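You operate a simulated robot arm through the tools that you are given. There is no shell and no other tool.

You run a simulated robot arm. Do the job below in one go: nothing can be reset, and whatever is moved stays where it is left.

Task
Put the roller on the low shelf of the green table away in the inside of the black tray. Then turn the wire size knob to 3.15. Then put the wedge on the steel bench away on the third shelf from the bottom of the grey rack. Then press the test button three times. Then close the middle bench drawer. Then put the black block on the steel bench away on the long tray below the long yellow guard. Then open the green drawer, take the yellow clamp and leave it in the inside of the green drawer and shut the drawer again. Then pull the yellow cabinet door open. Do these in the order given. Set down upright: black block, yellow clamp.

Only the result counts: the job must be done as asked and must still hold three seconds after the hand-in. Knocking over, shifting, dropping, spilling or breaking anything else fails it.

Robot
A 7-joint arm with a two-finger parallel gripper on a trunk, on a base that moves. Base frame: it is fixed to the floor where the robot stands at the start and does not move with it; the origin is under the middle of the robot, x ahead of it, y to its left, z up. Units: m, degrees, N and s.
With the tool pointing down near the work surface it reaches from about 0.1 to 0.64 m from the robot's upright axis, wherever it stands. Its first joint turns from -166.0 to 166.0 degrees. Places, roughly: black block [-2.5, 0.75, 1]; green drawer [-2.3, 3.4, 0.7]; inside of the black tray (19x18 cm) [1.82, 1.7, 0.9]; inside of the green drawer [-2.3, 3.4, 0.6]; long tray below the long yellow guard (86x14 cm) [1.06, 6.7, 0.78]; middle bench drawer [-2.2, 1.4, 0.5]; roller [-2, 3, 0.5]; test button [-2.6, 1.6, 0.9]; third shelf of the grey rack [2.7, 0.6, 1.1]; wedge (11x5x5 cm) [-2.9, 1.7, 0.9]; wire size knob [-3.5, 2.5, 0.9]; yellow cabinet door [2.3, 1.4, 0.3]; yellow clamp (4x6x7 cm) [-1.5, 0, 0.9]. Payload 1.57 kg.
Tool frame: the origin (TCP) lies between the finger pads and is the grasp point; the fingertips stand 0.03 m ahead of it; z points along the fingers, y is the line along which they close. The gripper opens to 0.08 m. The fingers are 0.017 m wide and 0.012 m thick; the gripper's body (0.04 by 0.082 m) begins 0.08 m behind the TCP.
Orientation is that of the tool frame in the base frame, as [roll, pitch, yaw] about the fixed x, y, z axes, in that order (R = Rz(yaw) Ry(pitch) Rx(roll)). With the fingers straight down and closing along the base's y, the tool's x points along the base's -x, its y along +y and its z along -z.

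Tools
- The arm moves only by the tool apply_moves. Its argument "rows" is a list that holds one entry, the list of rows, each a list of 7 numbers: the finger opening in m, from 0 to 0.08, then the shift along the base's x, y, z in m, then the turn, a rotation vector about the base's x, y, z in degrees. In form: [[[grip, tx, ty, tz, wx, wy, wz], ...]]. A call has 1 to 20 rows; each row shifts and turns the commanded pose from where the row before left it. Rows are played at 5 a second. More than 0.05 m and 8.6 degrees between two rows, or a gripper value outside its range, and nothing of the call is played. Where a pose cannot be reached the arm comes as near as it can. A force on the tool above 40 N (or 10 N above the force at the start of the call, whichever is more), or a blocked arm, ends the call early, and 0.2 s more pass. The fingers move at their own pace (about 0.072 m/s each) and stop on an object; they squeeze with about 42 N. The grip force told is the motor's: it shows also when the fingers shut on nothing. Time passes only in rows, and 0.2 s behind the last, so rows that do not move let the fingers close. It gives the time, the measured TCP pose, the force on the tool (base axes), the opening and the grip force at its end, in the units of the frame above (readings bear some noise), with the torque about the TCP (base axes, N m) and any sound that the robot's microphone picked up.
- Cameras (640 x 400 px; columns grow to the right, rows downward): "scene" is now at [-0.0041, 0.1287, 1.3924]; the picture's right is [-0.11, -0.99, 0.00], its down [-0.58, 0.06, -0.82] and it looks along [0.81, -0.09, -0.58] (base axes); focal length 288 px, centre (320, 200). "wrist" rides on the gripper at [0.072, -0.007, -0.122] in the tool frame; the picture's right is [0.09, 1.00, 0.00], its down [-0.84, 0.08, -0.54] and it looks along [-0.54, 0.05, 0.84] (tool axes); focal length 238 px, centre (320, 200). There is no depth. A picture from a camera that has moved, and an enlarged one, comes with that camera's place and axes in the base frame and with its lens.
- get_image(camera): a new picture of that camera. The clock stands still meanwhile.
- move_column(by): slides the trunk up (or, below 0, down) by that many m; the arm and the scene camera ride with it, the base frame stays. It gives what a move gives, with no picture.
- drive_base(legs): drives the robot by 1 to 6 legs, each [ahead, left, turn to the left] in m, m and degrees, along the robot's own axes; the way and the turn of a leg run together, so that a leg with both is an arc; at most 1.5 m and 180 degrees a leg. The arm and the cameras ride along, it lands a little off, and it stops where it bumps. It gives what a move gives.
- pan_tilt(pan, tilt): turns the head with the scene camera to pan (to the left, within 86 degrees either way) and tilt (down, from -29 to 69), counted from straight ahead of the robot. It gives what a move gives.
- close_up(camera, box): a new picture of the part [left, top, right, bottom] of that camera's present view, enlarged. The clock stands still meanwhile.
- close_job(): hands the job in; it is judged then, once.

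Places have to be worked out from the pictures, the camera data and where the tool is seen. Open the gripper and draw the arm clear of the work before you hand the job in, unless the task says otherwise.

The tools are called after "Call:" by a JSON object that holds its "fn" and its "kwargs". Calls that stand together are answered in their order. apply_moves: Moves the arm, as the interface text tells. Its arguments: {"type":"object","properties":{"rows":{"type":"array","items":{"type":"array","items":{"type":"array","items":{"type":"number"}}}}},"required":["rows"]} The other tools are called the same way: move_column (by) moves the trunk up or down; drive_base (legs) drives the base; pan_tilt (pan, tilt) turns the head that bears the scene camera; get_image (camera) takes a picture; close_up (camera, box) takes an enlarged picture of a part of a camera's view; close_job () hands the job in.

At the start:

```text
t: 0.0
eef_pos: [0.4096, 0.0253, 0.6168]
tcp_rot: [-180.0, 0.0, -179.9]
force: [-0.5, 0.9, 0.9]
moment: [0.02, -0.01, 0.0]
finger_gap: 0.0801
grasp_force: 0.1
trunk travel left (down, up): [-0.05, 0.065]
robot x, y, heading: [-0.0025, -0.0, -0.3]
head pan, tilt (commanded): [-6.2, 35.4]
```

scene: 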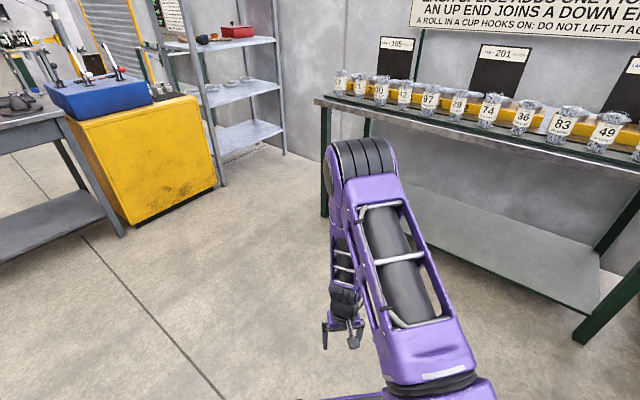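
wrist: 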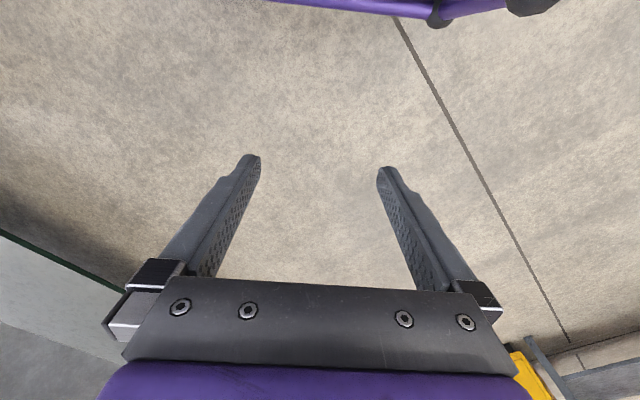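

I start by surveying the room: I turn the head left to see what lies around the robot before planning drives.

Call:
{"fn": "pan_tilt", "kwargs": {"pan": 60, "tilt": 15}}

Call:
{"fn": "get_image", "kwargs": {"camera": "scene"}}

Call:
{"fn": "pan_tilt", "kwargs": {"pan": 0, "tilt": 15}}

Call:
{"fn": "get_image", "kwargs": {"camera": "scene"}}

Call:
{"fn": "pan_tilt", "kwargs": {"pan": -70, "tilt": 15}}

Call:
{"fn": "get_image", "kwargs": {"camera": "scene"}}

```text
t: 1.4
eef_pos: [0.4119, 0.0249, 0.6174]
tcp_rot: [-180.0, -0.1, -180.0]
force: [-1.1, 0.1, -0.6]
moment: [0.0, 0.03, 0.01]
finger_gap: 0.0799
grasp_force: 0.1
trunk travel left (down, up): [-0.05, 0.065]
robot x, y, heading: [-0.0036, 0.0003, 0.2]
head pan, tilt (commanded): [60.0, 15.0]
```

```text
taken
camera scene: at [-0.0446, 0.2191, 1.4249], right [0.87, -0.5, 0.0], down [-0.13, -0.22, -0.97], along [0.48, 0.84, -0.26], focal length 288 px, centre (320, 200)
```

scene: 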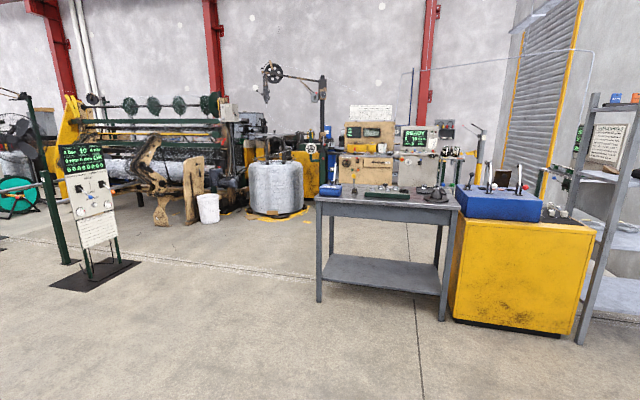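

```text
t: 2.7
eef_pos: [0.411, 0.0244, 0.6169]
tcp_rot: [-179.9, 0.0, -179.9]
force: [-0.4, -0.6, 0.0]
moment: [0.01, 0.02, 0.01]
finger_gap: 0.0802
grasp_force: 0.1
trunk travel left (down, up): [-0.05, 0.065]
robot x, y, heading: [0.0049, -0.0008, 0.1]
head pan, tilt (commanded): [0.0, 15.0]
```

```text
taken
camera scene: at [0.002, 0.1383, 1.425], right [0.0, -1.0, 0.0], down [-0.26, 0.0, -0.97], along [0.97, 0.0, -0.26], focal length 288 px, centre (320, 200)
```

scene: 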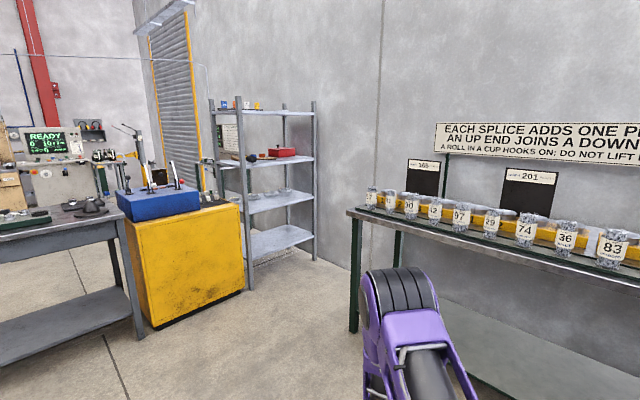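

```text
t: 4.1
eef_pos: [0.4106, 0.0249, 0.6163]
tcp_rot: [-180.0, 0.0, 179.9]
force: [0.7, 0.0, 0.6]
moment: [0.01, 0.0, -0.01]
finger_gap: 0.0802
grasp_force: 0.0
trunk travel left (down, up): [-0.05, 0.065]
robot x, y, heading: [0.0019, 0.0012, -0.1]
head pan, tilt (commanded): [-70.0, 15.0]
```

```text
taken
camera scene: at [-0.0594, 0.0505, 1.425], right [-0.94, -0.34, 0.0], down [-0.09, 0.24, -0.97], along [0.33, -0.91, -0.26], focal length 288 px, centre (320, 200)
```

scene: 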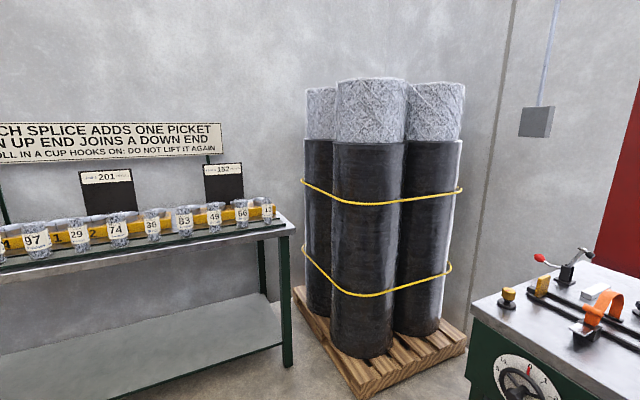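

The front and right side show jars table, rack, yellow cabinet. I turn the base to the left in place (arm only reaches 0.45 m, nothing within that radius) to see the other half of the room.

Call:
{"fn": "drive_base", "kwargs": {"legs": [[0, 0, 150]]}}

Call:
{"fn": "pan_tilt", "kwargs": {"pan": 0, "tilt": 15}}

Call:
{"fn": "get_image", "kwargs": {"camera": "scene"}}

Call:
{"fn": "pan_tilt", "kwargs": {"pan": 70, "tilt": 15}}

Call:
{"fn": "get_image", "kwargs": {"camera": "scene"}}

Call:
{"fn": "pan_tilt", "kwargs": {"pan": -60, "tilt": 15}}

Call:
{"fn": "get_image", "kwargs": {"camera": "scene"}}

```text
t: 10.7
eef_pos: [-0.3589, 0.2025, 0.6191]
tcp_rot: [180.0, 0.1, -33.0]
force: [-0.1, -0.1, -0.2]
moment: [-0.01, 0.01, 0.0]
finger_gap: 0.08
grasp_force: 0.1
trunk travel left (down, up): [-0.05, 0.065]
robot x, y, heading: [0.001, 0.001, 147.2]
head pan, tilt (commanded): [-70.0, 15.0]
```

```text
t: 12.1
eef_pos: [-0.3572, 0.2025, 0.6175]
tcp_rot: [180.0, 0.0, -32.9]
force: [0.1, 0.6, 0.5]
moment: [0.02, -0.04, -0.03]
finger_gap: 0.08
grasp_force: 0.2
trunk travel left (down, up): [-0.05, 0.065]
robot x, y, heading: [-0.0021, -0.0014, 146.9]
head pan, tilt (commanded): [0.0, 15.0]
```

```text
taken
camera scene: at [-0.0804, -0.1174, 1.425], right [0.54, 0.84, 0.0], down [0.22, -0.14, -0.97], along [-0.81, 0.53, -0.26], focal length 288 px, centre (320, 200)
```

scene: 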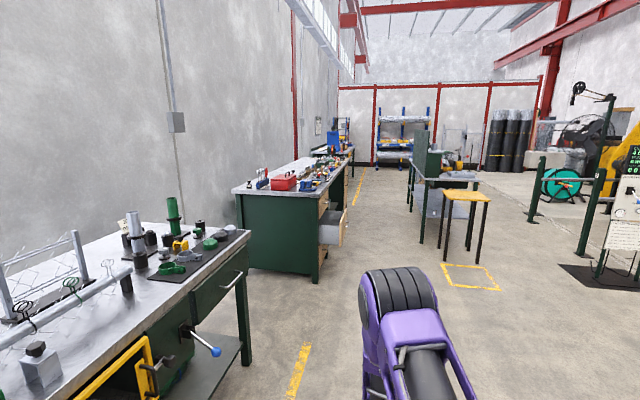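

```text
t: 13.5
eef_pos: [-0.3581, 0.2031, 0.6169]
tcp_rot: [180.0, 0.0, -33.0]
force: [0.3, 0.0, -0.7]
moment: [-0.03, -0.04, 0.02]
finger_gap: 0.0802
grasp_force: 0.1
trunk travel left (down, up): [-0.05, 0.065]
robot x, y, heading: [0.0002, 0.0002, 147.1]
head pan, tilt (commanded): [70.0, 15.0]
```

```text
taken
camera scene: at [-0.0766, -0.2245, 1.425], right [-0.6, 0.8, 0.0], down [0.21, 0.16, -0.97], along [-0.77, -0.58, -0.26], focal length 288 px, centre (320, 200)
```

scene: 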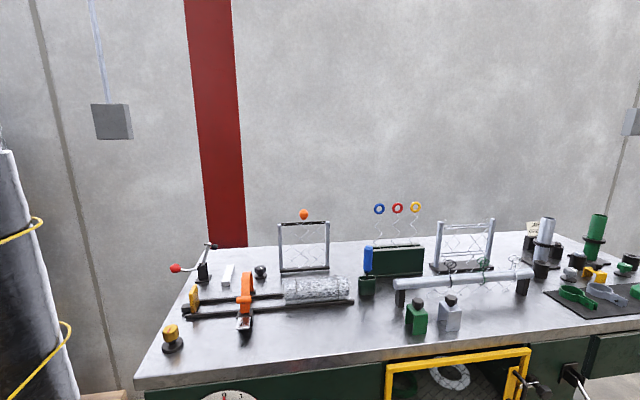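

```text
t: 15.6
eef_pos: [-0.3581, 0.2037, 0.6176]
tcp_rot: [-179.9, -0.1, -33.0]
force: [0.4, -1.0, 0.3]
moment: [0.0, 0.01, 0.0]
finger_gap: 0.0799
grasp_force: 0.1
trunk travel left (down, up): [-0.05, 0.065]
robot x, y, heading: [-0.0014, -0.0024, 147.0]
head pan, tilt (commanded): [-60.0, 15.0]
```

```text
taken
camera scene: at [0.0027, -0.075, 1.425], right [1.0, -0.05, 0.0], down [-0.01, -0.26, -0.97], along [0.05, 0.96, -0.26], focal length 288 px, centre (320, 200)
```

scene: 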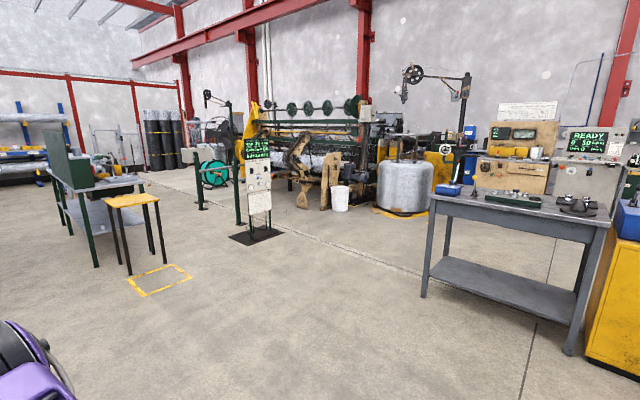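

Now I enlarge the region with the steel bench and the green table to identify objects. Head back to the bearing of those.

Call:
{"fn": "pan_tilt", "kwargs": {"pan": 0, "tilt": 12}}

Call:
{"fn": "close_up", "kwargs": {"camera": "scene", "box": [210, 110, 370, 210]}}

Call:
{"fn": "close_up", "kwargs": {"camera": "scene", "box": [370, 100, 530, 200]}}

Call:
{"fn": "close_up", "kwargs": {"camera": "scene", "box": [90, 180, 260, 290]}}

Call:
{"fn": "close_up", "kwargs": {"camera": "scene", "box": [0, 200, 260, 400]}}

```text
t: 16.9
eef_pos: [-0.3583, 0.2044, 0.6171]
tcp_rot: [-179.8, 0.0, -33.0]
force: [-1.0, -0.9, 0.4]
moment: [-0.01, -0.02, 0.02]
finger_gap: 0.0802
grasp_force: 0.1
trunk travel left (down, up): [-0.05, 0.065]
robot x, y, heading: [-0.0009, -0.0028, 147.0]
head pan, tilt (commanded): [0.0, 12.0]
```

```text
4.00 times, centred on (290, 160) of scene
camera zoom: at [-0.0802, -0.1175, 1.4298], right [0.54, 0.84, 0.0], down [0.17, -0.11, -0.98], along [-0.82, 0.53, -0.21], focal length 1150 px, centre (440, 360)
```

zoom: 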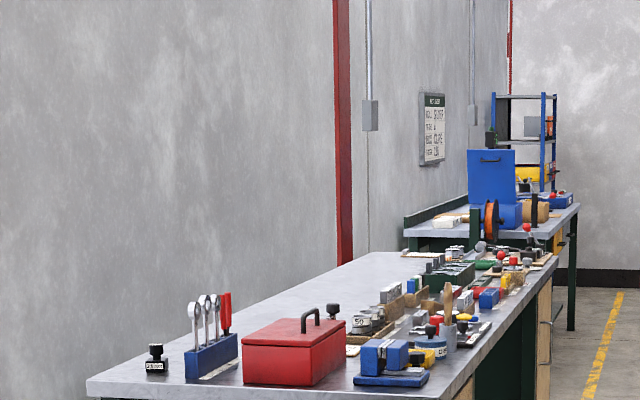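

```text
4.00 times, centred on (450, 150) of scene
camera zoom: at [-0.0802, -0.1175, 1.4298], right [0.54, 0.84, 0.0], down [0.17, -0.11, -0.98], along [-0.82, 0.53, -0.21], focal length 1150 px, centre (-200, 400)
```

zoom: 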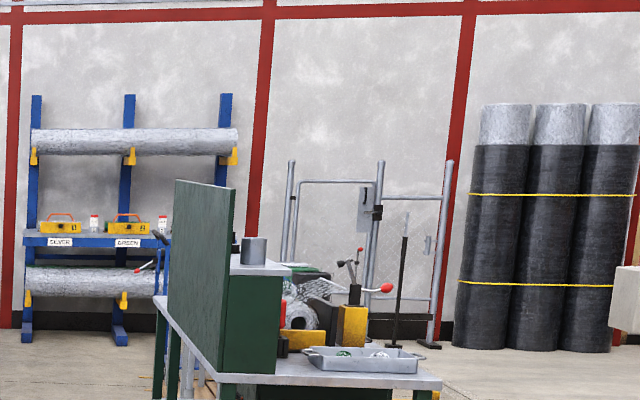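

```text
3.64 times, centred on (175, 235) of scene
camera zoom: at [-0.0802, -0.1175, 1.4298], right [0.54, 0.84, 0.0], down [0.17, -0.11, -0.98], along [-0.82, 0.53, -0.21], focal length 1045 px, centre (847, 73)
```

zoom: 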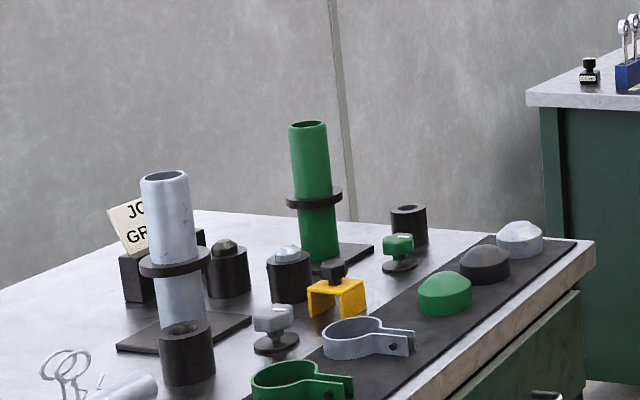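

```text
2.00 times, centred on (130, 300) of scene
camera zoom: at [-0.0802, -0.1175, 1.4298], right [0.54, 0.84, 0.0], down [0.17, -0.11, -0.98], along [-0.82, 0.53, -0.21], focal length 575 px, centre (700, 0)
```

zoom: 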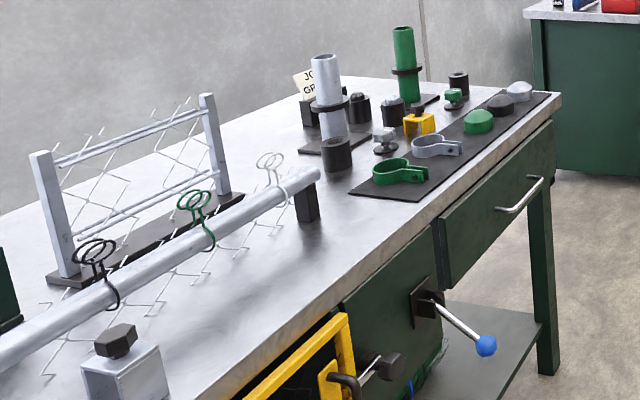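

The green table (with stool) appears to be around (-2.1, 3.1), the steel bench around (-2.4, 1.2). I drive nearer into the open aisle to look at these.

Call:
{"fn": "drive_base", "kwargs": {"legs": [[0.75, -0.38, 0], [0.75, -0.38, 0]]}}

Call:
{"fn": "pan_tilt", "kwargs": {"pan": 0, "tilt": 15}}

Call:
{"fn": "get_image", "kwargs": {"camera": "scene"}}

Call:
{"fn": "pan_tilt", "kwargs": {"pan": -30, "tilt": 20}}

Call:
{"fn": "get_image", "kwargs": {"camera": "scene"}}

Call:
{"fn": "pan_tilt", "kwargs": {"pan": 40, "tilt": 20}}

Call:
{"fn": "get_image", "kwargs": {"camera": "scene"}}

```text
t: 25.4
eef_pos: [-1.1373, 1.6654, 0.6173]
tcp_rot: [-179.9, -0.1, -34.7]
force: [0.4, -0.3, 0.1]
moment: [-0.02, -0.04, 0.02]
finger_gap: 0.0802
grasp_force: 0.1
trunk travel left (down, up): [-0.05, 0.065]
robot x, y, heading: [-0.7836, 1.4539, 145.5]
head pan, tilt (commanded): [0.0, 12.0]
```

```text
t: 26.0
eef_pos: [-1.1366, 1.6665, 0.6176]
tcp_rot: [180.0, 0.0, -34.7]
force: [-0.1, -0.4, -0.2]
moment: [-0.02, -0.03, 0.0]
finger_gap: 0.08
grasp_force: 0.0
trunk travel left (down, up): [-0.05, 0.065]
robot x, y, heading: [-0.7838, 1.4545, 145.2]
head pan, tilt (commanded): [0.0, 15.0]
```

```text
taken
camera scene: at [-0.8686, 1.3381, 1.425], right [0.57, 0.82, 0.0], down [0.21, -0.15, -0.97], along [-0.79, 0.55, -0.26], focal length 288 px, centre (320, 200)
```

scene: 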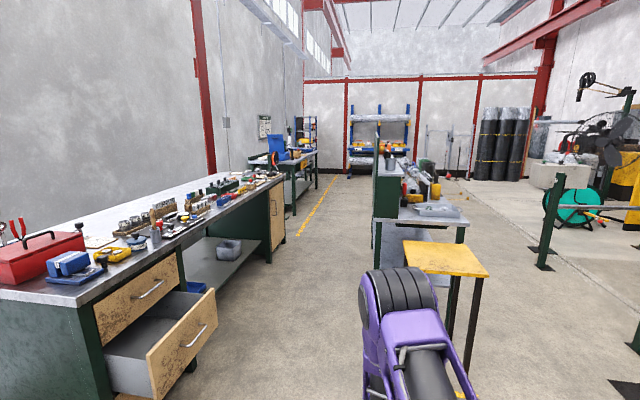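

```text
t: 26.9
eef_pos: [-1.1373, 1.6662, 0.6168]
tcp_rot: [179.9, -0.1, -34.7]
force: [-1.1, -0.6, 0.0]
moment: [0.01, 0.01, 0.01]
finger_gap: 0.0799
grasp_force: 0.1
trunk travel left (down, up): [-0.05, 0.065]
robot x, y, heading: [-0.7859, 1.4514, 145.2]
head pan, tilt (commanded): [-30.0, 20.0]
```

```text
taken
camera scene: at [-0.8317, 1.3691, 1.4168], right [0.9, 0.43, 0.0], down [0.15, -0.31, -0.94], along [-0.4, 0.85, -0.34], focal length 288 px, centre (320, 200)
```

scene: 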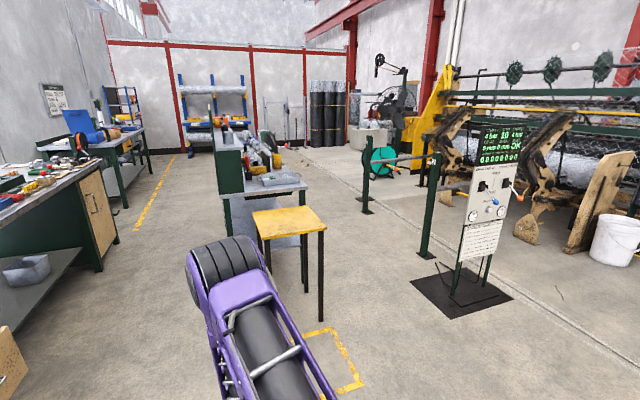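

```text
t: 28.3
eef_pos: [-1.1375, 1.667, 0.6171]
tcp_rot: [180.0, 0.0, -34.7]
force: [-0.3, 0.7, 0.5]
moment: [0.0, -0.01, 0.0]
finger_gap: 0.0802
grasp_force: 0.1
trunk travel left (down, up): [-0.05, 0.065]
robot x, y, heading: [-0.7805, 1.4493, 145.4]
head pan, tilt (commanded): [40.0, 20.0]
```

```text
taken
camera scene: at [-0.8845, 1.2764, 1.4168], right [-0.09, 1.0, 0.0], down [0.34, 0.03, -0.94], along [-0.94, -0.09, -0.34], focal length 288 px, centre (320, 200)
```

scene: 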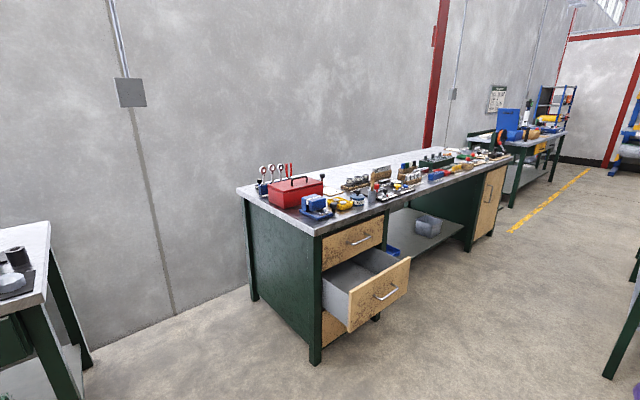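

The steel bench with the open middle drawer is to the left, the green table with the yellow stool ahead. I zoom in on both.

Call:
{"fn": "close_up", "kwargs": {"camera": "scene", "box": [240, 135, 400, 235]}}

Call:
{"fn": "close_up", "kwargs": {"camera": "scene", "box": [380, 120, 540, 220]}}

Call:
{"fn": "pan_tilt", "kwargs": {"pan": -15, "tilt": 20}}

Call:
{"fn": "close_up", "kwargs": {"camera": "scene", "box": [240, 100, 480, 250]}}

```text
4.00 times, centred on (320, 185) of scene
camera zoom: at [-0.8845, 1.2764, 1.4168], right [-0.09, 1.0, 0.0], down [0.34, 0.03, -0.94], along [-0.94, -0.09, -0.34], focal length 1150 px, centre (320, 260)
```

zoom: 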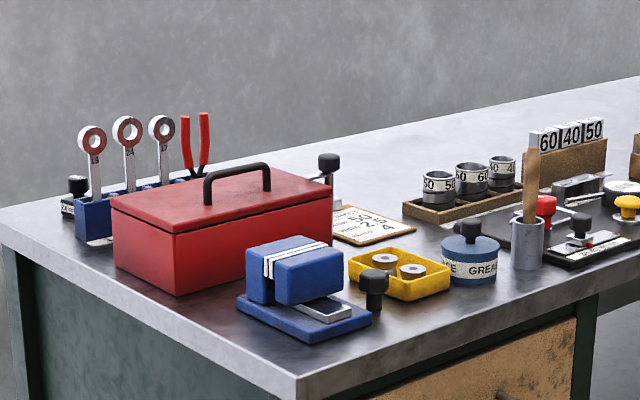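

```text
4.00 times, centred on (460, 170) of scene
camera zoom: at [-0.8845, 1.2764, 1.4168], right [-0.09, 1.0, 0.0], down [0.34, 0.03, -0.94], along [-0.94, -0.09, -0.34], focal length 1150 px, centre (-240, 320)
```

zoom: 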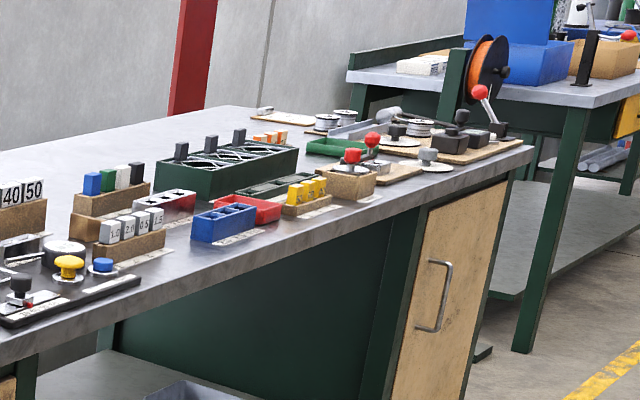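

```text
t: 29.6
eef_pos: [-1.137, 1.6659, 0.6174]
tcp_rot: [-180.0, 0.0, -34.7]
force: [-0.1, -0.2, -0.4]
moment: [0.01, -0.02, 0.0]
finger_gap: 0.0798
grasp_force: 0.0
trunk travel left (down, up): [-0.05, 0.065]
robot x, y, heading: [-0.784, 1.4542, 145.5]
head pan, tilt (commanded): [-15.0, 20.0]
```

```text
2.67 times, centred on (360, 175) of scene
camera zoom: at [-0.8521, 1.3559, 1.4168], right [0.76, 0.65, 0.0], down [0.22, -0.26, -0.94], along [-0.61, 0.72, -0.34], focal length 767 px, centre (213, 267)
```

zoom: 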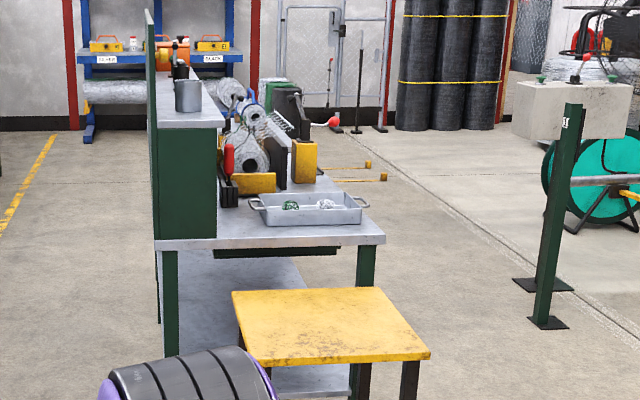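

I want to know the robot's own footprint and the layout near the stool, so I tilt the head down and look.

Call:
{"fn": "pan_tilt", "kwargs": {"pan": -40, "tilt": 60}}

Call:
{"fn": "get_image", "kwargs": {"camera": "scene"}}

Call:
{"fn": "pan_tilt", "kwargs": {"pan": -35, "tilt": 30}}

Call:
{"fn": "get_image", "kwargs": {"camera": "scene"}}

```text
t: 30.6
eef_pos: [-1.1361, 1.6666, 0.6169]
tcp_rot: [-180.0, 0.1, -34.6]
force: [-0.4, 0.3, 0.2]
moment: [-0.02, 0.02, 0.02]
finger_gap: 0.08
grasp_force: 0.0
trunk travel left (down, up): [-0.05, 0.065]
robot x, y, heading: [-0.7841, 1.4509, 145.3]
head pan, tilt (commanded): [-40.0, 60.0]
```

```text
taken
camera scene: at [-0.8095, 1.3493, 1.3587], right [0.96, 0.26, 0.0], down [0.23, -0.83, -0.5], along [-0.13, 0.48, -0.87], focal length 288 px, centre (320, 200)
```

scene: 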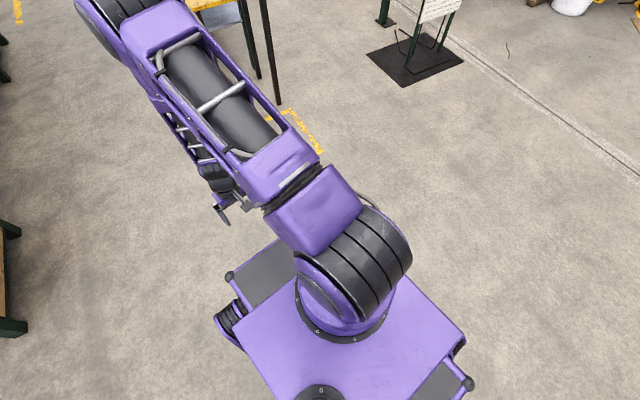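

```text
t: 31.6
eef_pos: [-1.1367, 1.6663, 0.6178]
tcp_rot: [180.0, 0.0, -34.7]
force: [0.2, -0.5, 0.7]
moment: [-0.03, 0.0, -0.01]
finger_gap: 0.0799
grasp_force: 0.0
trunk travel left (down, up): [-0.05, 0.065]
robot x, y, heading: [-0.7832, 1.4531, 145.5]
head pan, tilt (commanded): [-35.0, 30.0]
```

```text
taken
camera scene: at [-0.8232, 1.3697, 1.4007], right [0.94, 0.35, 0.0], down [0.17, -0.47, -0.87], along [-0.3, 0.81, -0.5], focal length 288 px, centre (320, 200)
```

scene: 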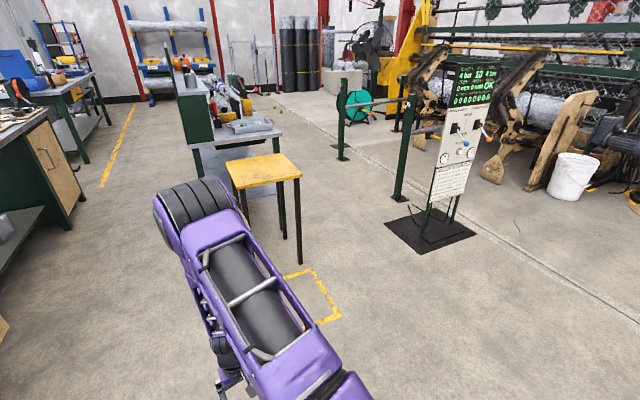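

The base is roughly 0.75 by 0.5 m. I drive toward the mouth of the corridor right of the stool, staying ~0.6 m from the stool, and look at the green table from there.

Call:
{"fn": "drive_base", "kwargs": {"legs": [[0.62, -0.66, 0], [0, 0, -13]]}}

Call:
{"fn": "pan_tilt", "kwargs": {"pan": 15, "tilt": 25}}

Call:
{"fn": "get_image", "kwargs": {"camera": "scene"}}

Call:
{"fn": "pan_tilt", "kwargs": {"pan": -35, "tilt": 30}}

Call:
{"fn": "get_image", "kwargs": {"camera": "scene"}}

```text
t: 39.1
eef_pos: [-1.2038, 2.6256, 0.6178]
tcp_rot: [-179.9, 0.0, -48.1]
force: [-0.6, -0.1, -0.1]
moment: [0.0, 0.01, -0.02]
finger_gap: 0.0799
grasp_force: 0.1
trunk travel left (down, up): [-0.05, 0.065]
robot x, y, heading: [-0.916, 2.3326, 131.9]
head pan, tilt (commanded): [-35.0, 30.0]
```

```text
t: 40.3
eef_pos: [-1.203, 2.6265, 0.6168]
tcp_rot: [-180.0, 0.1, -48.1]
force: [-0.4, -0.2, -1.1]
moment: [0.0, 0.0, -0.01]
finger_gap: 0.0799
grasp_force: 0.0
trunk travel left (down, up): [-0.05, 0.065]
robot x, y, heading: [-0.911, 2.3374, 131.8]
head pan, tilt (commanded): [15.0, 25.0]
```

```text
taken
camera scene: at [-1.0336, 2.2243, 1.4087], right [0.55, 0.84, 0.0], down [0.35, -0.23, -0.91], along [-0.76, 0.5, -0.42], focal length 288 px, centre (320, 200)
```

scene: 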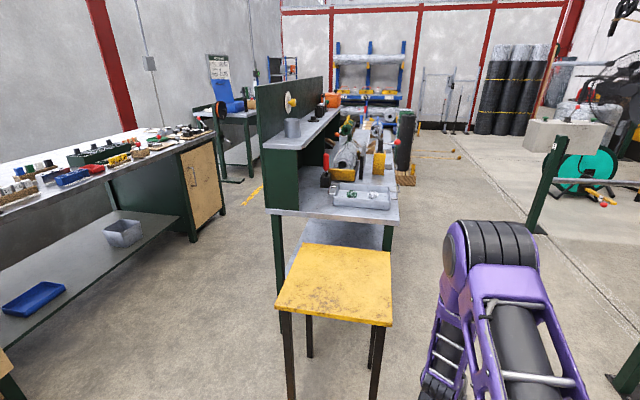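

```text
t: 41.5
eef_pos: [-1.2036, 2.6259, 0.6179]
tcp_rot: [179.9, 0.0, -48.3]
force: [0.0, -0.1, -1.2]
moment: [-0.02, 0.02, -0.03]
finger_gap: 0.0801
grasp_force: 0.1
trunk travel left (down, up): [-0.05, 0.065]
robot x, y, heading: [-0.9069, 2.3377, 131.8]
head pan, tilt (commanded): [-35.0, 30.0]
```

```text
taken
camera scene: at [-0.9674, 2.2636, 1.4008], right [0.99, 0.12, 0.0], down [0.06, -0.5, -0.87], along [-0.1, 0.86, -0.5], focal length 288 px, centre (320, 200)
```

scene: 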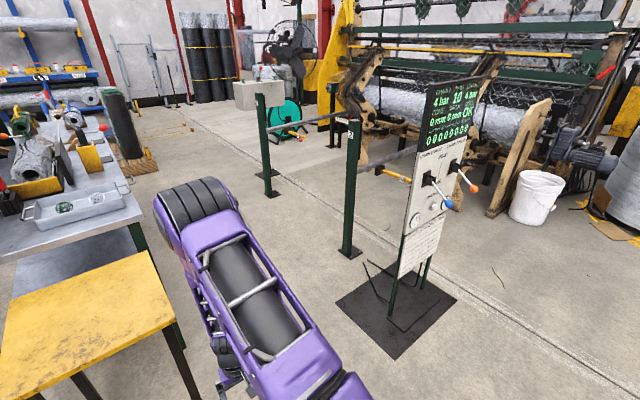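

The table's long side runs at a heading of about 137°, its near right corner near (-1.83, 3.2); the stool leg is near (-1.6, 2.84) and the mat's left edge is ~0.72 m off the table side. I align with the table and shift right to enter the corridor between them.

Call:
{"fn": "drive_base", "kwargs": {"legs": [[0, 0, 5.5], [0, -0.4, 0]]}}

Call:
{"fn": "pan_tilt", "kwargs": {"pan": 0, "tilt": 40}}

Call:
{"fn": "get_image", "kwargs": {"camera": "scene"}}

Call:
{"fn": "pan_tilt", "kwargs": {"pan": 30, "tilt": 30}}

Call:
{"fn": "get_image", "kwargs": {"camera": "scene"}}

```text
t: 46.4
eef_pos: [-0.9541, 2.8954, 0.6171]
tcp_rot: [180.0, 0.1, -42.8]
force: [0.3, 0.6, -0.2]
moment: [0.05, -0.04, 0.02]
finger_gap: 0.0801
grasp_force: 0.1
trunk travel left (down, up): [-0.05, 0.065]
robot x, y, heading: [-0.6363, 2.6304, 137.2]
head pan, tilt (commanded): [-35.0, 30.0]
```

```text
t: 47.5
eef_pos: [-0.9542, 2.896, 0.6179]
tcp_rot: [179.9, 0.0, -42.8]
force: [-0.5, -0.1, -0.8]
moment: [0.01, 0.01, 0.0]
finger_gap: 0.0799
grasp_force: 0.2
trunk travel left (down, up): [-0.05, 0.065]
robot x, y, heading: [-0.6357, 2.6415, 137.2]
head pan, tilt (commanded): [0.0, 40.0]
```

```text
taken
camera scene: at [-0.7284, 2.5261, 1.3854], right [0.68, 0.73, 0.0], down [0.47, -0.44, -0.77], along [-0.56, 0.52, -0.64], focal length 288 px, centre (320, 200)
```

scene: 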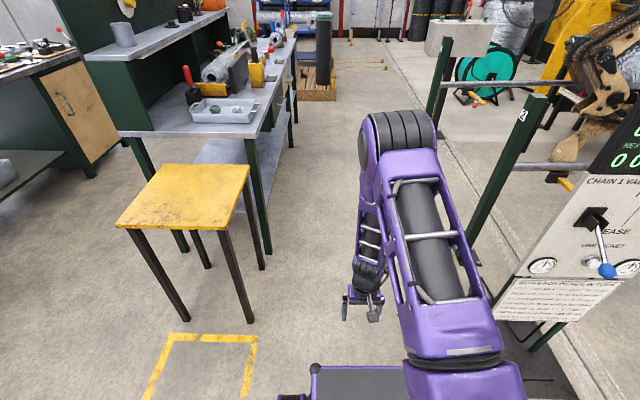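

```text
t: 48.4
eef_pos: [-0.9546, 2.8953, 0.6174]
tcp_rot: [-180.0, 0.0, -42.9]
force: [1.2, 0.0, 0.1]
moment: [0.0, 0.02, -0.01]
finger_gap: 0.0799
grasp_force: 0.0
trunk travel left (down, up): [-0.05, 0.065]
robot x, y, heading: [-0.6358, 2.6355, 137.1]
head pan, tilt (commanded): [30.0, 30.0]
```

```text
taken
camera scene: at [-0.7542, 2.4884, 1.4007], right [0.22, 0.97, 0.0], down [0.49, -0.11, -0.87], along [-0.84, 0.19, -0.5], focal length 288 px, centre (320, 200)
```

scene: 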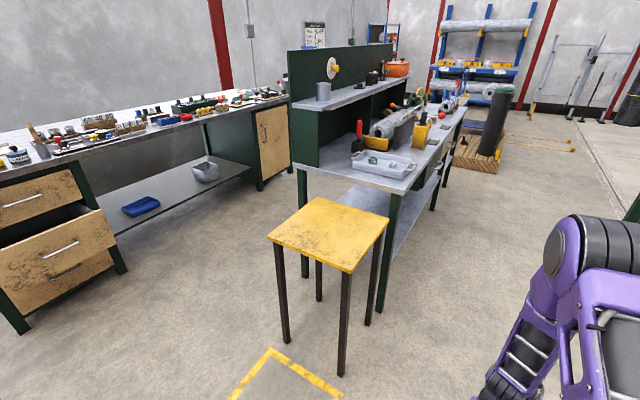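

I zoom in on the green table's low shelf and its right-hand side.

Call:
{"fn": "close_up", "kwargs": {"camera": "scene", "box": [280, 120, 480, 245]}}

```text
3.20 times, centred on (380, 182) of scene
camera zoom: at [-0.7542, 2.4884, 1.4007], right [0.22, 0.97, 0.0], down [0.49, -0.11, -0.87], along [-0.84, 0.19, -0.5], focal length 920 px, centre (128, 256)
```

zoom: 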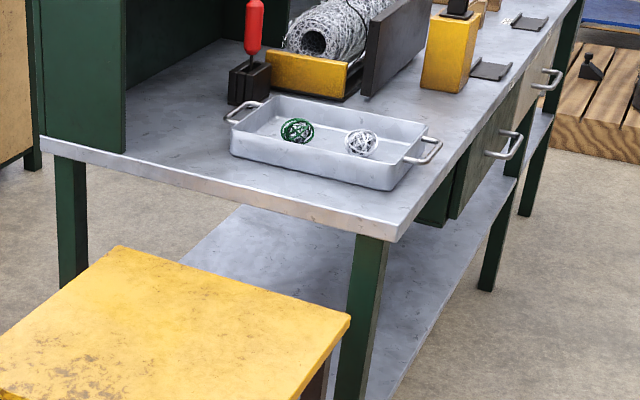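

The green drawer's handle is visible on the table's right side; the roller must be further in on the low shelf. I drive ahead along the corridor and look left at the shelf.

Call:
{"fn": "drive_base", "kwargs": {"legs": [[0.8, 0, 0]]}}

Call:
{"fn": "pan_tilt", "kwargs": {"pan": 60, "tilt": 35}}

Call:
{"fn": "get_image", "kwargs": {"camera": "scene"}}

Call:
{"fn": "pan_tilt", "kwargs": {"pan": 25, "tilt": 40}}

Call:
{"fn": "get_image", "kwargs": {"camera": "scene"}}

```text
t: 52.7
eef_pos: [-1.5496, 3.4408, 0.6173]
tcp_rot: [179.9, 0.0, -42.6]
force: [0.7, -0.8, 0.0]
moment: [0.0, 0.0, -0.01]
finger_gap: 0.0797
grasp_force: 0.0
trunk travel left (down, up): [-0.05, 0.065]
robot x, y, heading: [-1.2278, 3.1807, 137.4]
head pan, tilt (commanded): [30.0, 30.0]
```

```text
t: 53.7
eef_pos: [-1.5499, 3.44, 0.6182]
tcp_rot: [-180.0, -0.1, -42.5]
force: [1.2, 0.9, -0.4]
moment: [-0.01, -0.01, -0.01]
finger_gap: 0.0801
grasp_force: 0.1
trunk travel left (down, up): [-0.05, 0.065]
robot x, y, heading: [-1.2267, 3.1878, 137.4]
head pan, tilt (commanded): [60.0, 35.0]
```

```text
taken
camera scene: at [-1.3434, 2.9886, 1.393], right [-0.3, 0.95, 0.0], down [0.55, 0.17, -0.82], along [-0.78, -0.25, -0.57], focal length 288 px, centre (320, 200)
```

scene: 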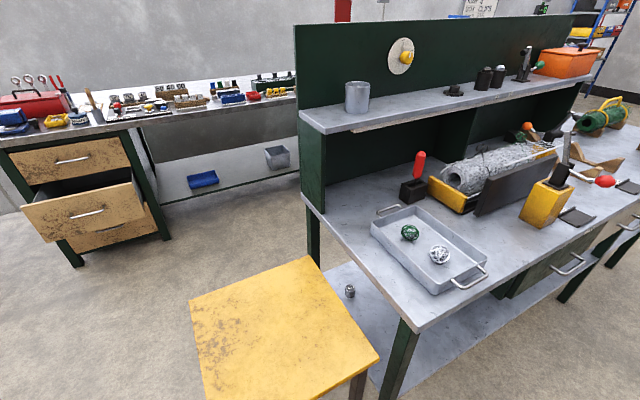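

```text
t: 54.7
eef_pos: [-1.5506, 3.4402, 0.6165]
tcp_rot: [180.0, 0.0, -42.6]
force: [0.2, 0.2, 0.7]
moment: [0.01, 0.01, -0.03]
finger_gap: 0.08
grasp_force: 0.0
trunk travel left (down, up): [-0.05, 0.065]
robot x, y, heading: [-1.231, 3.1782, 137.4]
head pan, tilt (commanded): [25.0, 40.0]
```

```text
taken
camera scene: at [-1.3405, 3.0405, 1.3854], right [0.3, 0.95, 0.0], down [0.61, -0.19, -0.77], along [-0.73, 0.23, -0.64], focal length 288 px, centre (320, 200)
```

scene: 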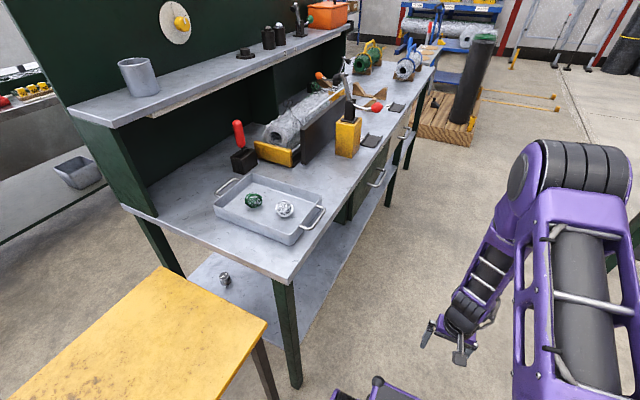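

I see a small cylindrical piece on the low shelf at about (224, 278). I enlarge it.

Call:
{"fn": "close_up", "kwargs": {"camera": "scene", "box": [180, 245, 276, 305]}}

Call:
{"fn": "close_up", "kwargs": {"camera": "scene", "box": [320, 120, 440, 220]}}

Call:
{"fn": "get_image", "kwargs": {"camera": "wrist"}}

```text
6.67 times, centred on (228, 275) of scene
camera zoom: at [-1.3405, 3.0405, 1.3854], right [0.3, 0.95, 0.0], down [0.61, -0.19, -0.77], along [-0.73, 0.23, -0.64], focal length 1916 px, centre (933, -300)
```

zoom: 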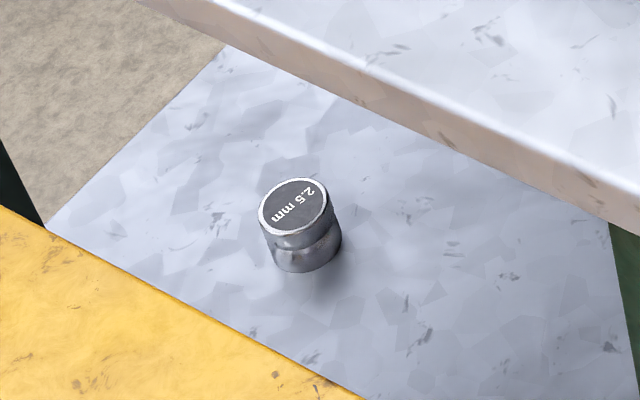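

```text
4.00 times, centred on (380, 170) of scene
camera zoom: at [-1.3405, 3.0405, 1.3854], right [0.3, 0.95, 0.0], down [0.61, -0.19, -0.77], along [-0.73, 0.23, -0.64], focal length 1150 px, centre (80, 320)
```

zoom: 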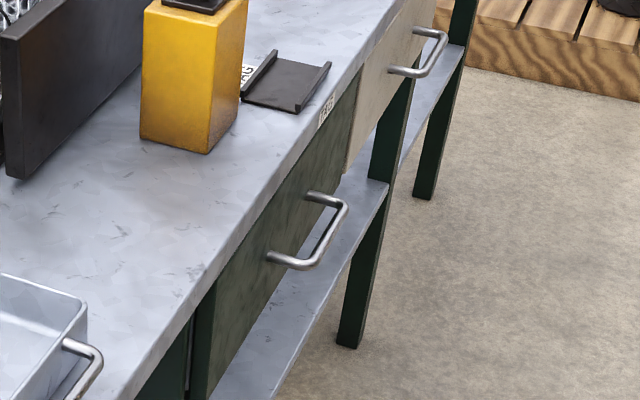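

```text
taken
camera wrist: at [-1.4928, 3.397, 0.7396], right [-0.6, -0.8, 0.0], down [-0.67, 0.51, 0.54], along [-0.43, 0.33, -0.84], focal length 238 px, centre (320, 200)
```

wrist: 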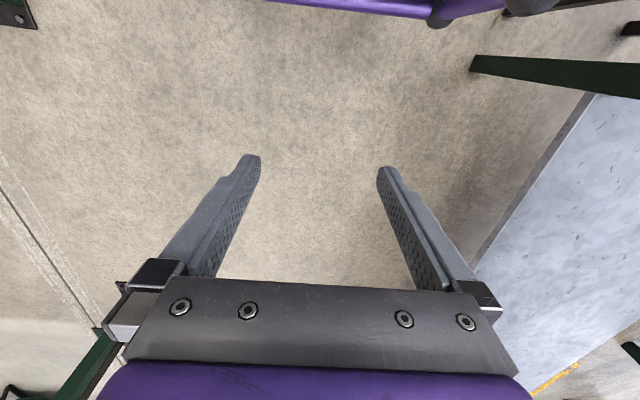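

The roller ("2.5 mm", a small grooved cylinder) stands on the low shelf near (-2.1, 2.89), about 0.36 m in from the right side. I'll reach it from the right side between the leg and the drawer with a tilted tool. I drive ahead alongside the table.

Call:
{"fn": "drive_base", "kwargs": {"legs": [[0.68, 0.06, 0]]}}

Call:
{"fn": "pan_tilt", "kwargs": {"pan": 85, "tilt": 45}}

Call:
{"fn": "get_image", "kwargs": {"camera": "scene"}}

Call:
{"fn": "get_image", "kwargs": {"camera": "wrist"}}

```text
t: 58.4
eef_pos: [-2.0903, 3.8509, 0.6176]
tcp_rot: [-180.0, -0.1, -42.3]
force: [0.5, 0.3, -0.1]
moment: [0.01, 0.01, 0.01]
finger_gap: 0.08
grasp_force: 0.2
trunk travel left (down, up): [-0.05, 0.065]
robot x, y, heading: [-1.7689, 3.5902, 137.6]
head pan, tilt (commanded): [25.0, 40.0]
```

```text
t: 59.7
eef_pos: [-2.0902, 3.8508, 0.6184]
tcp_rot: [180.0, 0.0, -42.3]
force: [-0.4, -0.1, 1.2]
moment: [0.01, -0.01, 0.01]
finger_gap: 0.08
grasp_force: 0.2
trunk travel left (down, up): [-0.05, 0.065]
robot x, y, heading: [-1.7715, 3.589, 137.3]
head pan, tilt (commanded): [85.0, 45.0]
```

```text
taken
camera scene: at [-1.8593, 3.3712, 1.3781], right [-0.68, 0.74, 0.0], down [0.52, 0.48, -0.71], along [-0.52, -0.48, -0.71], focal length 288 px, centre (320, 200)
```

scene: 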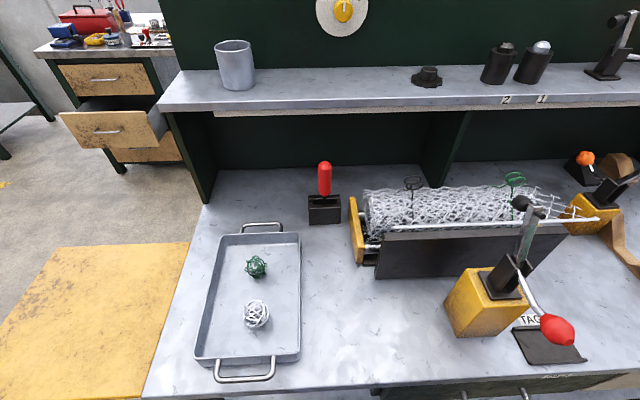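

```text
taken
camera wrist: at [-2.0334, 3.8078, 0.7396], right [-0.6, -0.8, 0.0], down [-0.67, 0.51, 0.54], along [-0.43, 0.33, -0.84], focal length 238 px, centre (320, 200)
```

wrist: 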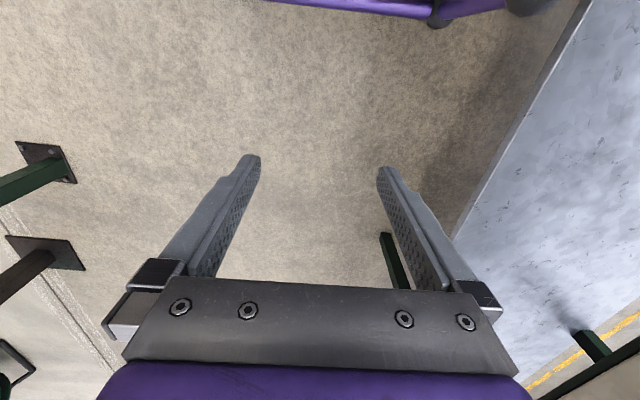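

From here the roller lies nearer the table's left (aisle) side, about 0.24 m in from that edge, where the reach is much easier. I back out of the corridor, slide left past the stool's front and drive up the aisle between the steel bench and the green table.

Call:
{"fn": "drive_base", "kwargs": {"legs": [[-1.45, 0, 0], [0, 1.24, 0]]}}

Call:
{"fn": "pan_tilt", "kwargs": {"pan": -20, "tilt": 30}}

Call:
{"fn": "get_image", "kwargs": {"camera": "scene"}}

Call:
{"fn": "pan_tilt", "kwargs": {"pan": 50, "tilt": 30}}

Call:
{"fn": "get_image", "kwargs": {"camera": "scene"}}

```text
t: 78.6
eef_pos: [-1.8725, 1.9671, 0.618]
tcp_rot: [-180.0, -0.1, -41.1]
force: [-0.2, -0.1, -0.6]
moment: [0.0, -0.01, 0.01]
finger_gap: 0.0799
grasp_force: 0.2
trunk travel left (down, up): [-0.05, 0.065]
robot x, y, heading: [-1.5485, 1.7141, 139.0]
head pan, tilt (commanded): [85.0, 45.0]
```

```text
t: 80.4
eef_pos: [-1.8729, 1.9676, 0.6174]
tcp_rot: [-180.0, -0.1, -41.0]
force: [0.6, 1.1, 1.6]
moment: [0.0, -0.03, 0.01]
finger_gap: 0.0799
grasp_force: 0.1
trunk travel left (down, up): [-0.05, 0.065]
robot x, y, heading: [-1.5436, 1.7161, 139.2]
head pan, tilt (commanded): [-20.0, 30.0]
```

```text
taken
camera scene: at [-1.615, 1.6286, 1.4007], right [0.87, 0.49, 0.0], down [0.24, -0.44, -0.87], along [-0.42, 0.76, -0.5], focal length 288 px, centre (320, 200)
```

scene: 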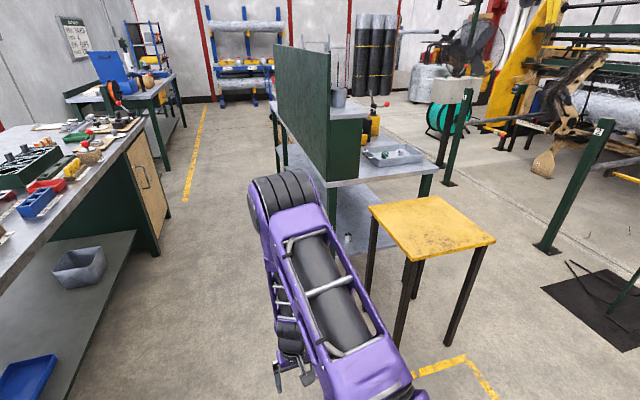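

```text
t: 81.8
eef_pos: [-1.8736, 1.9667, 0.6164]
tcp_rot: [-179.9, 0.0, -41.0]
force: [0.6, -0.3, -0.5]
moment: [0.02, -0.02, -0.03]
finger_gap: 0.0801
grasp_force: 0.2
trunk travel left (down, up): [-0.05, 0.065]
robot x, y, heading: [-1.5403, 1.716, 138.8]
head pan, tilt (commanded): [50.0, 30.0]
```

```text
taken
camera scene: at [-1.6604, 1.5354, 1.4008], right [-0.16, 0.99, 0.0], down [0.49, 0.08, -0.87], along [-0.86, -0.13, -0.5], focal length 288 px, centre (320, 200)
```

scene: 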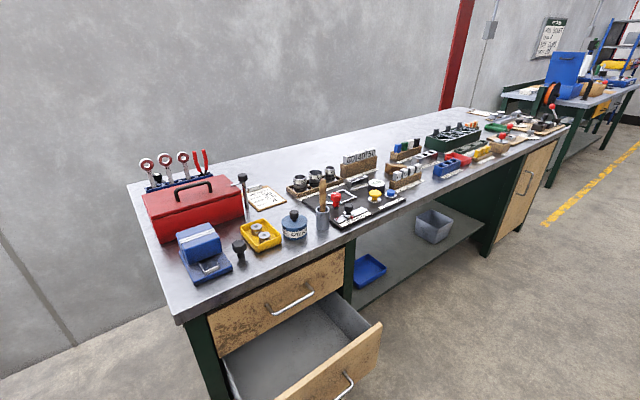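

I can see the roller on the low shelf from the aisle side too; triangulating gives about (-2.12, 2.88, 0.37). I zoom in on it, then drive up the aisle.

Call:
{"fn": "pan_tilt", "kwargs": {"pan": -20, "tilt": 30}}

Call:
{"fn": "close_up", "kwargs": {"camera": "scene", "box": [290, 190, 410, 265]}}

Call:
{"fn": "drive_base", "kwargs": {"legs": [[1.2, 0, 0]]}}

Call:
{"fn": "pan_tilt", "kwargs": {"pan": -70, "tilt": 45}}

Call:
{"fn": "get_image", "kwargs": {"camera": "scene"}}

Call:
{"fn": "get_image", "kwargs": {"camera": "wrist"}}

```text
t: 83.2
eef_pos: [-1.8724, 1.968, 0.6178]
tcp_rot: [-179.9, 0.0, -41.0]
force: [0.7, 0.7, -0.3]
moment: [0.02, 0.03, -0.01]
finger_gap: 0.08
grasp_force: 0.0
trunk travel left (down, up): [-0.05, 0.065]
robot x, y, heading: [-1.5444, 1.7178, 139.1]
head pan, tilt (commanded): [-20.0, 30.0]
```

```text
5.33 times, centred on (350, 228) of scene
camera zoom: at [-1.615, 1.6286, 1.4008], right [0.87, 0.49, 0.0], down [0.24, -0.44, -0.87], along [-0.42, 0.76, -0.5], focal length 1533 px, centre (160, 53)
```

zoom: 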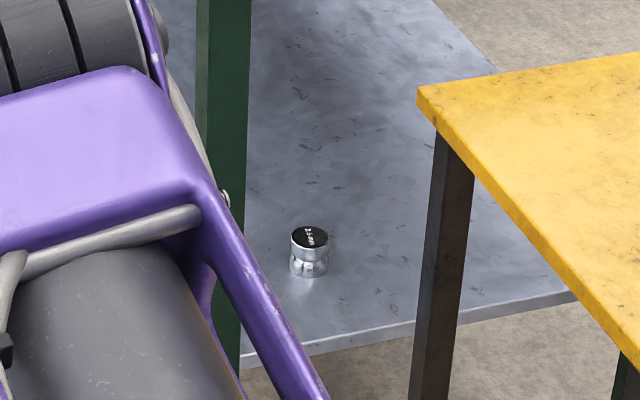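

```text
t: 89.5
eef_pos: [-2.7734, 2.8084, 0.6176]
tcp_rot: [-180.0, 0.0, -43.5]
force: [0.7, 0.1, 1.1]
moment: [-0.01, -0.01, -0.03]
finger_gap: 0.0799
grasp_force: 0.1
trunk travel left (down, up): [-0.05, 0.065]
robot x, y, heading: [-2.4555, 2.5447, 136.7]
head pan, tilt (commanded): [-20.0, 30.0]
```

```text
t: 90.6
eef_pos: [-2.7742, 2.8079, 0.6165]
tcp_rot: [-180.0, 0.0, -43.5]
force: [-0.5, 0.3, -0.9]
moment: [0.01, 0.0, 0.0]
finger_gap: 0.0799
grasp_force: 0.1
trunk travel left (down, up): [-0.05, 0.065]
robot x, y, heading: [-2.4536, 2.5452, 136.4]
head pan, tilt (commanded): [-70.0, 45.0]
```

```text
taken
camera scene: at [-2.4585, 2.4534, 1.3782], right [0.92, -0.4, 0.0], down [-0.28, -0.65, -0.71], along [0.28, 0.65, -0.71], focal length 288 px, centre (320, 200)
```

scene: 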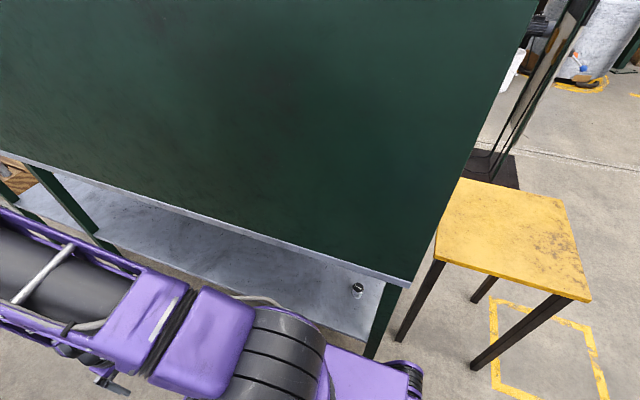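

```text
taken
camera wrist: at [-2.7177, 2.7646, 0.7396], right [-0.62, -0.79, 0.0], down [-0.66, 0.52, 0.54], along [-0.43, 0.34, -0.84], focal length 238 px, centre (320, 200)
```

wrist: 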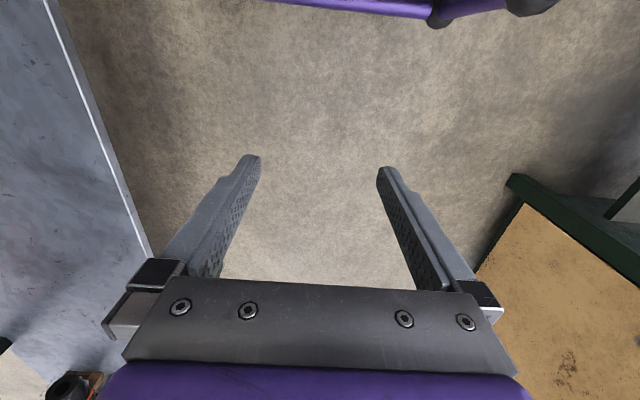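

The roller is at about (-2.12, 2.88), z≈0.375 on a shelf at z≈0.357, 0.15 m in from the shelf's left edge. I move away from the table a bit so that the elbow clears the green panel and lower the trunk for reach.

Call:
{"fn": "drive_base", "kwargs": {"legs": [[0.13, 0.18, 0]]}}

Call:
{"fn": "move_column", "kwargs": {"by": -0.05}}

Call:
{"fn": "get_image", "kwargs": {"camera": "scene"}}

Call:
{"fn": "pan_tilt", "kwargs": {"pan": 0, "tilt": 69}}

Call:
{"fn": "get_image", "kwargs": {"camera": "scene"}}

```text
t: 93.0
eef_pos: [-2.9887, 2.7703, 0.6178]
tcp_rot: [180.0, 0.0, -43.6]
force: [0.3, 0.0, 1.0]
moment: [-0.05, -0.02, -0.02]
finger_gap: 0.0799
grasp_force: 0.0
trunk travel left (down, up): [-0.05, 0.065]
robot x, y, heading: [-2.6741, 2.5045, 136.4]
head pan, tilt (commanded): [-70.0, 45.0]
```

```text
t: 93.9
eef_pos: [-2.9887, 2.7711, 0.5684]
tcp_rot: [179.9, 0.0, -43.6]
force: [-1.0, 0.4, -0.6]
moment: [-0.02, 0.01, -0.01]
finger_gap: 0.0799
grasp_force: 0.0
trunk travel left (down, up): [0.0, 0.115]
robot x, y, heading: [-2.6728, 2.5018, 136.1]
head pan, tilt (commanded): [-70.0, 45.0]
```

```text
taken
camera scene: at [-2.6755, 2.4136, 1.3282], right [0.92, -0.4, 0.0], down [-0.28, -0.65, -0.71], along [0.28, 0.65, -0.71], focal length 288 px, centre (320, 200)
```

scene: 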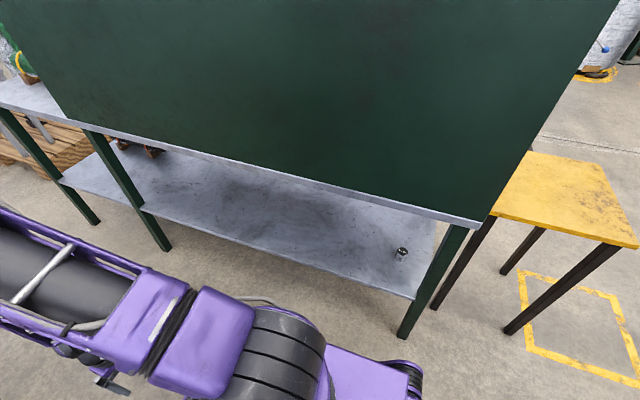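

```text
t: 95.3
eef_pos: [-2.9895, 2.7707, 0.5675]
tcp_rot: [180.0, 0.0, -43.7]
force: [-0.2, 0.2, 0.3]
moment: [0.01, 0.01, -0.02]
finger_gap: 0.0799
grasp_force: 0.1
trunk travel left (down, up): [0.0, 0.115]
robot x, y, heading: [-2.6783, 2.5067, 136.2]
head pan, tilt (commanded): [0.0, 68.8]
```

```text
taken
camera scene: at [-2.7486, 2.3778, 1.2993], right [0.69, 0.72, 0.0], down [0.67, -0.64, -0.36], along [-0.26, 0.25, -0.93], focal length 288 px, centre (320, 200)
```

scene: 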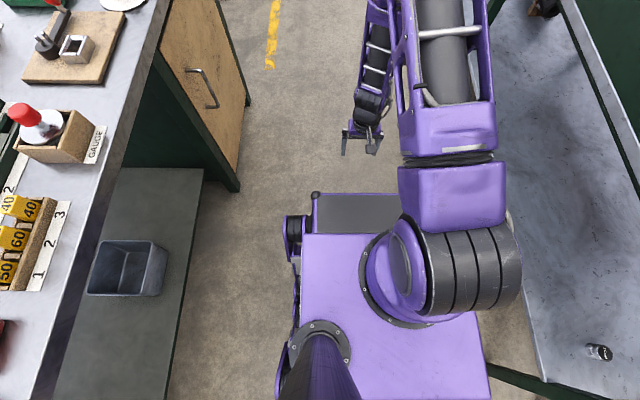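

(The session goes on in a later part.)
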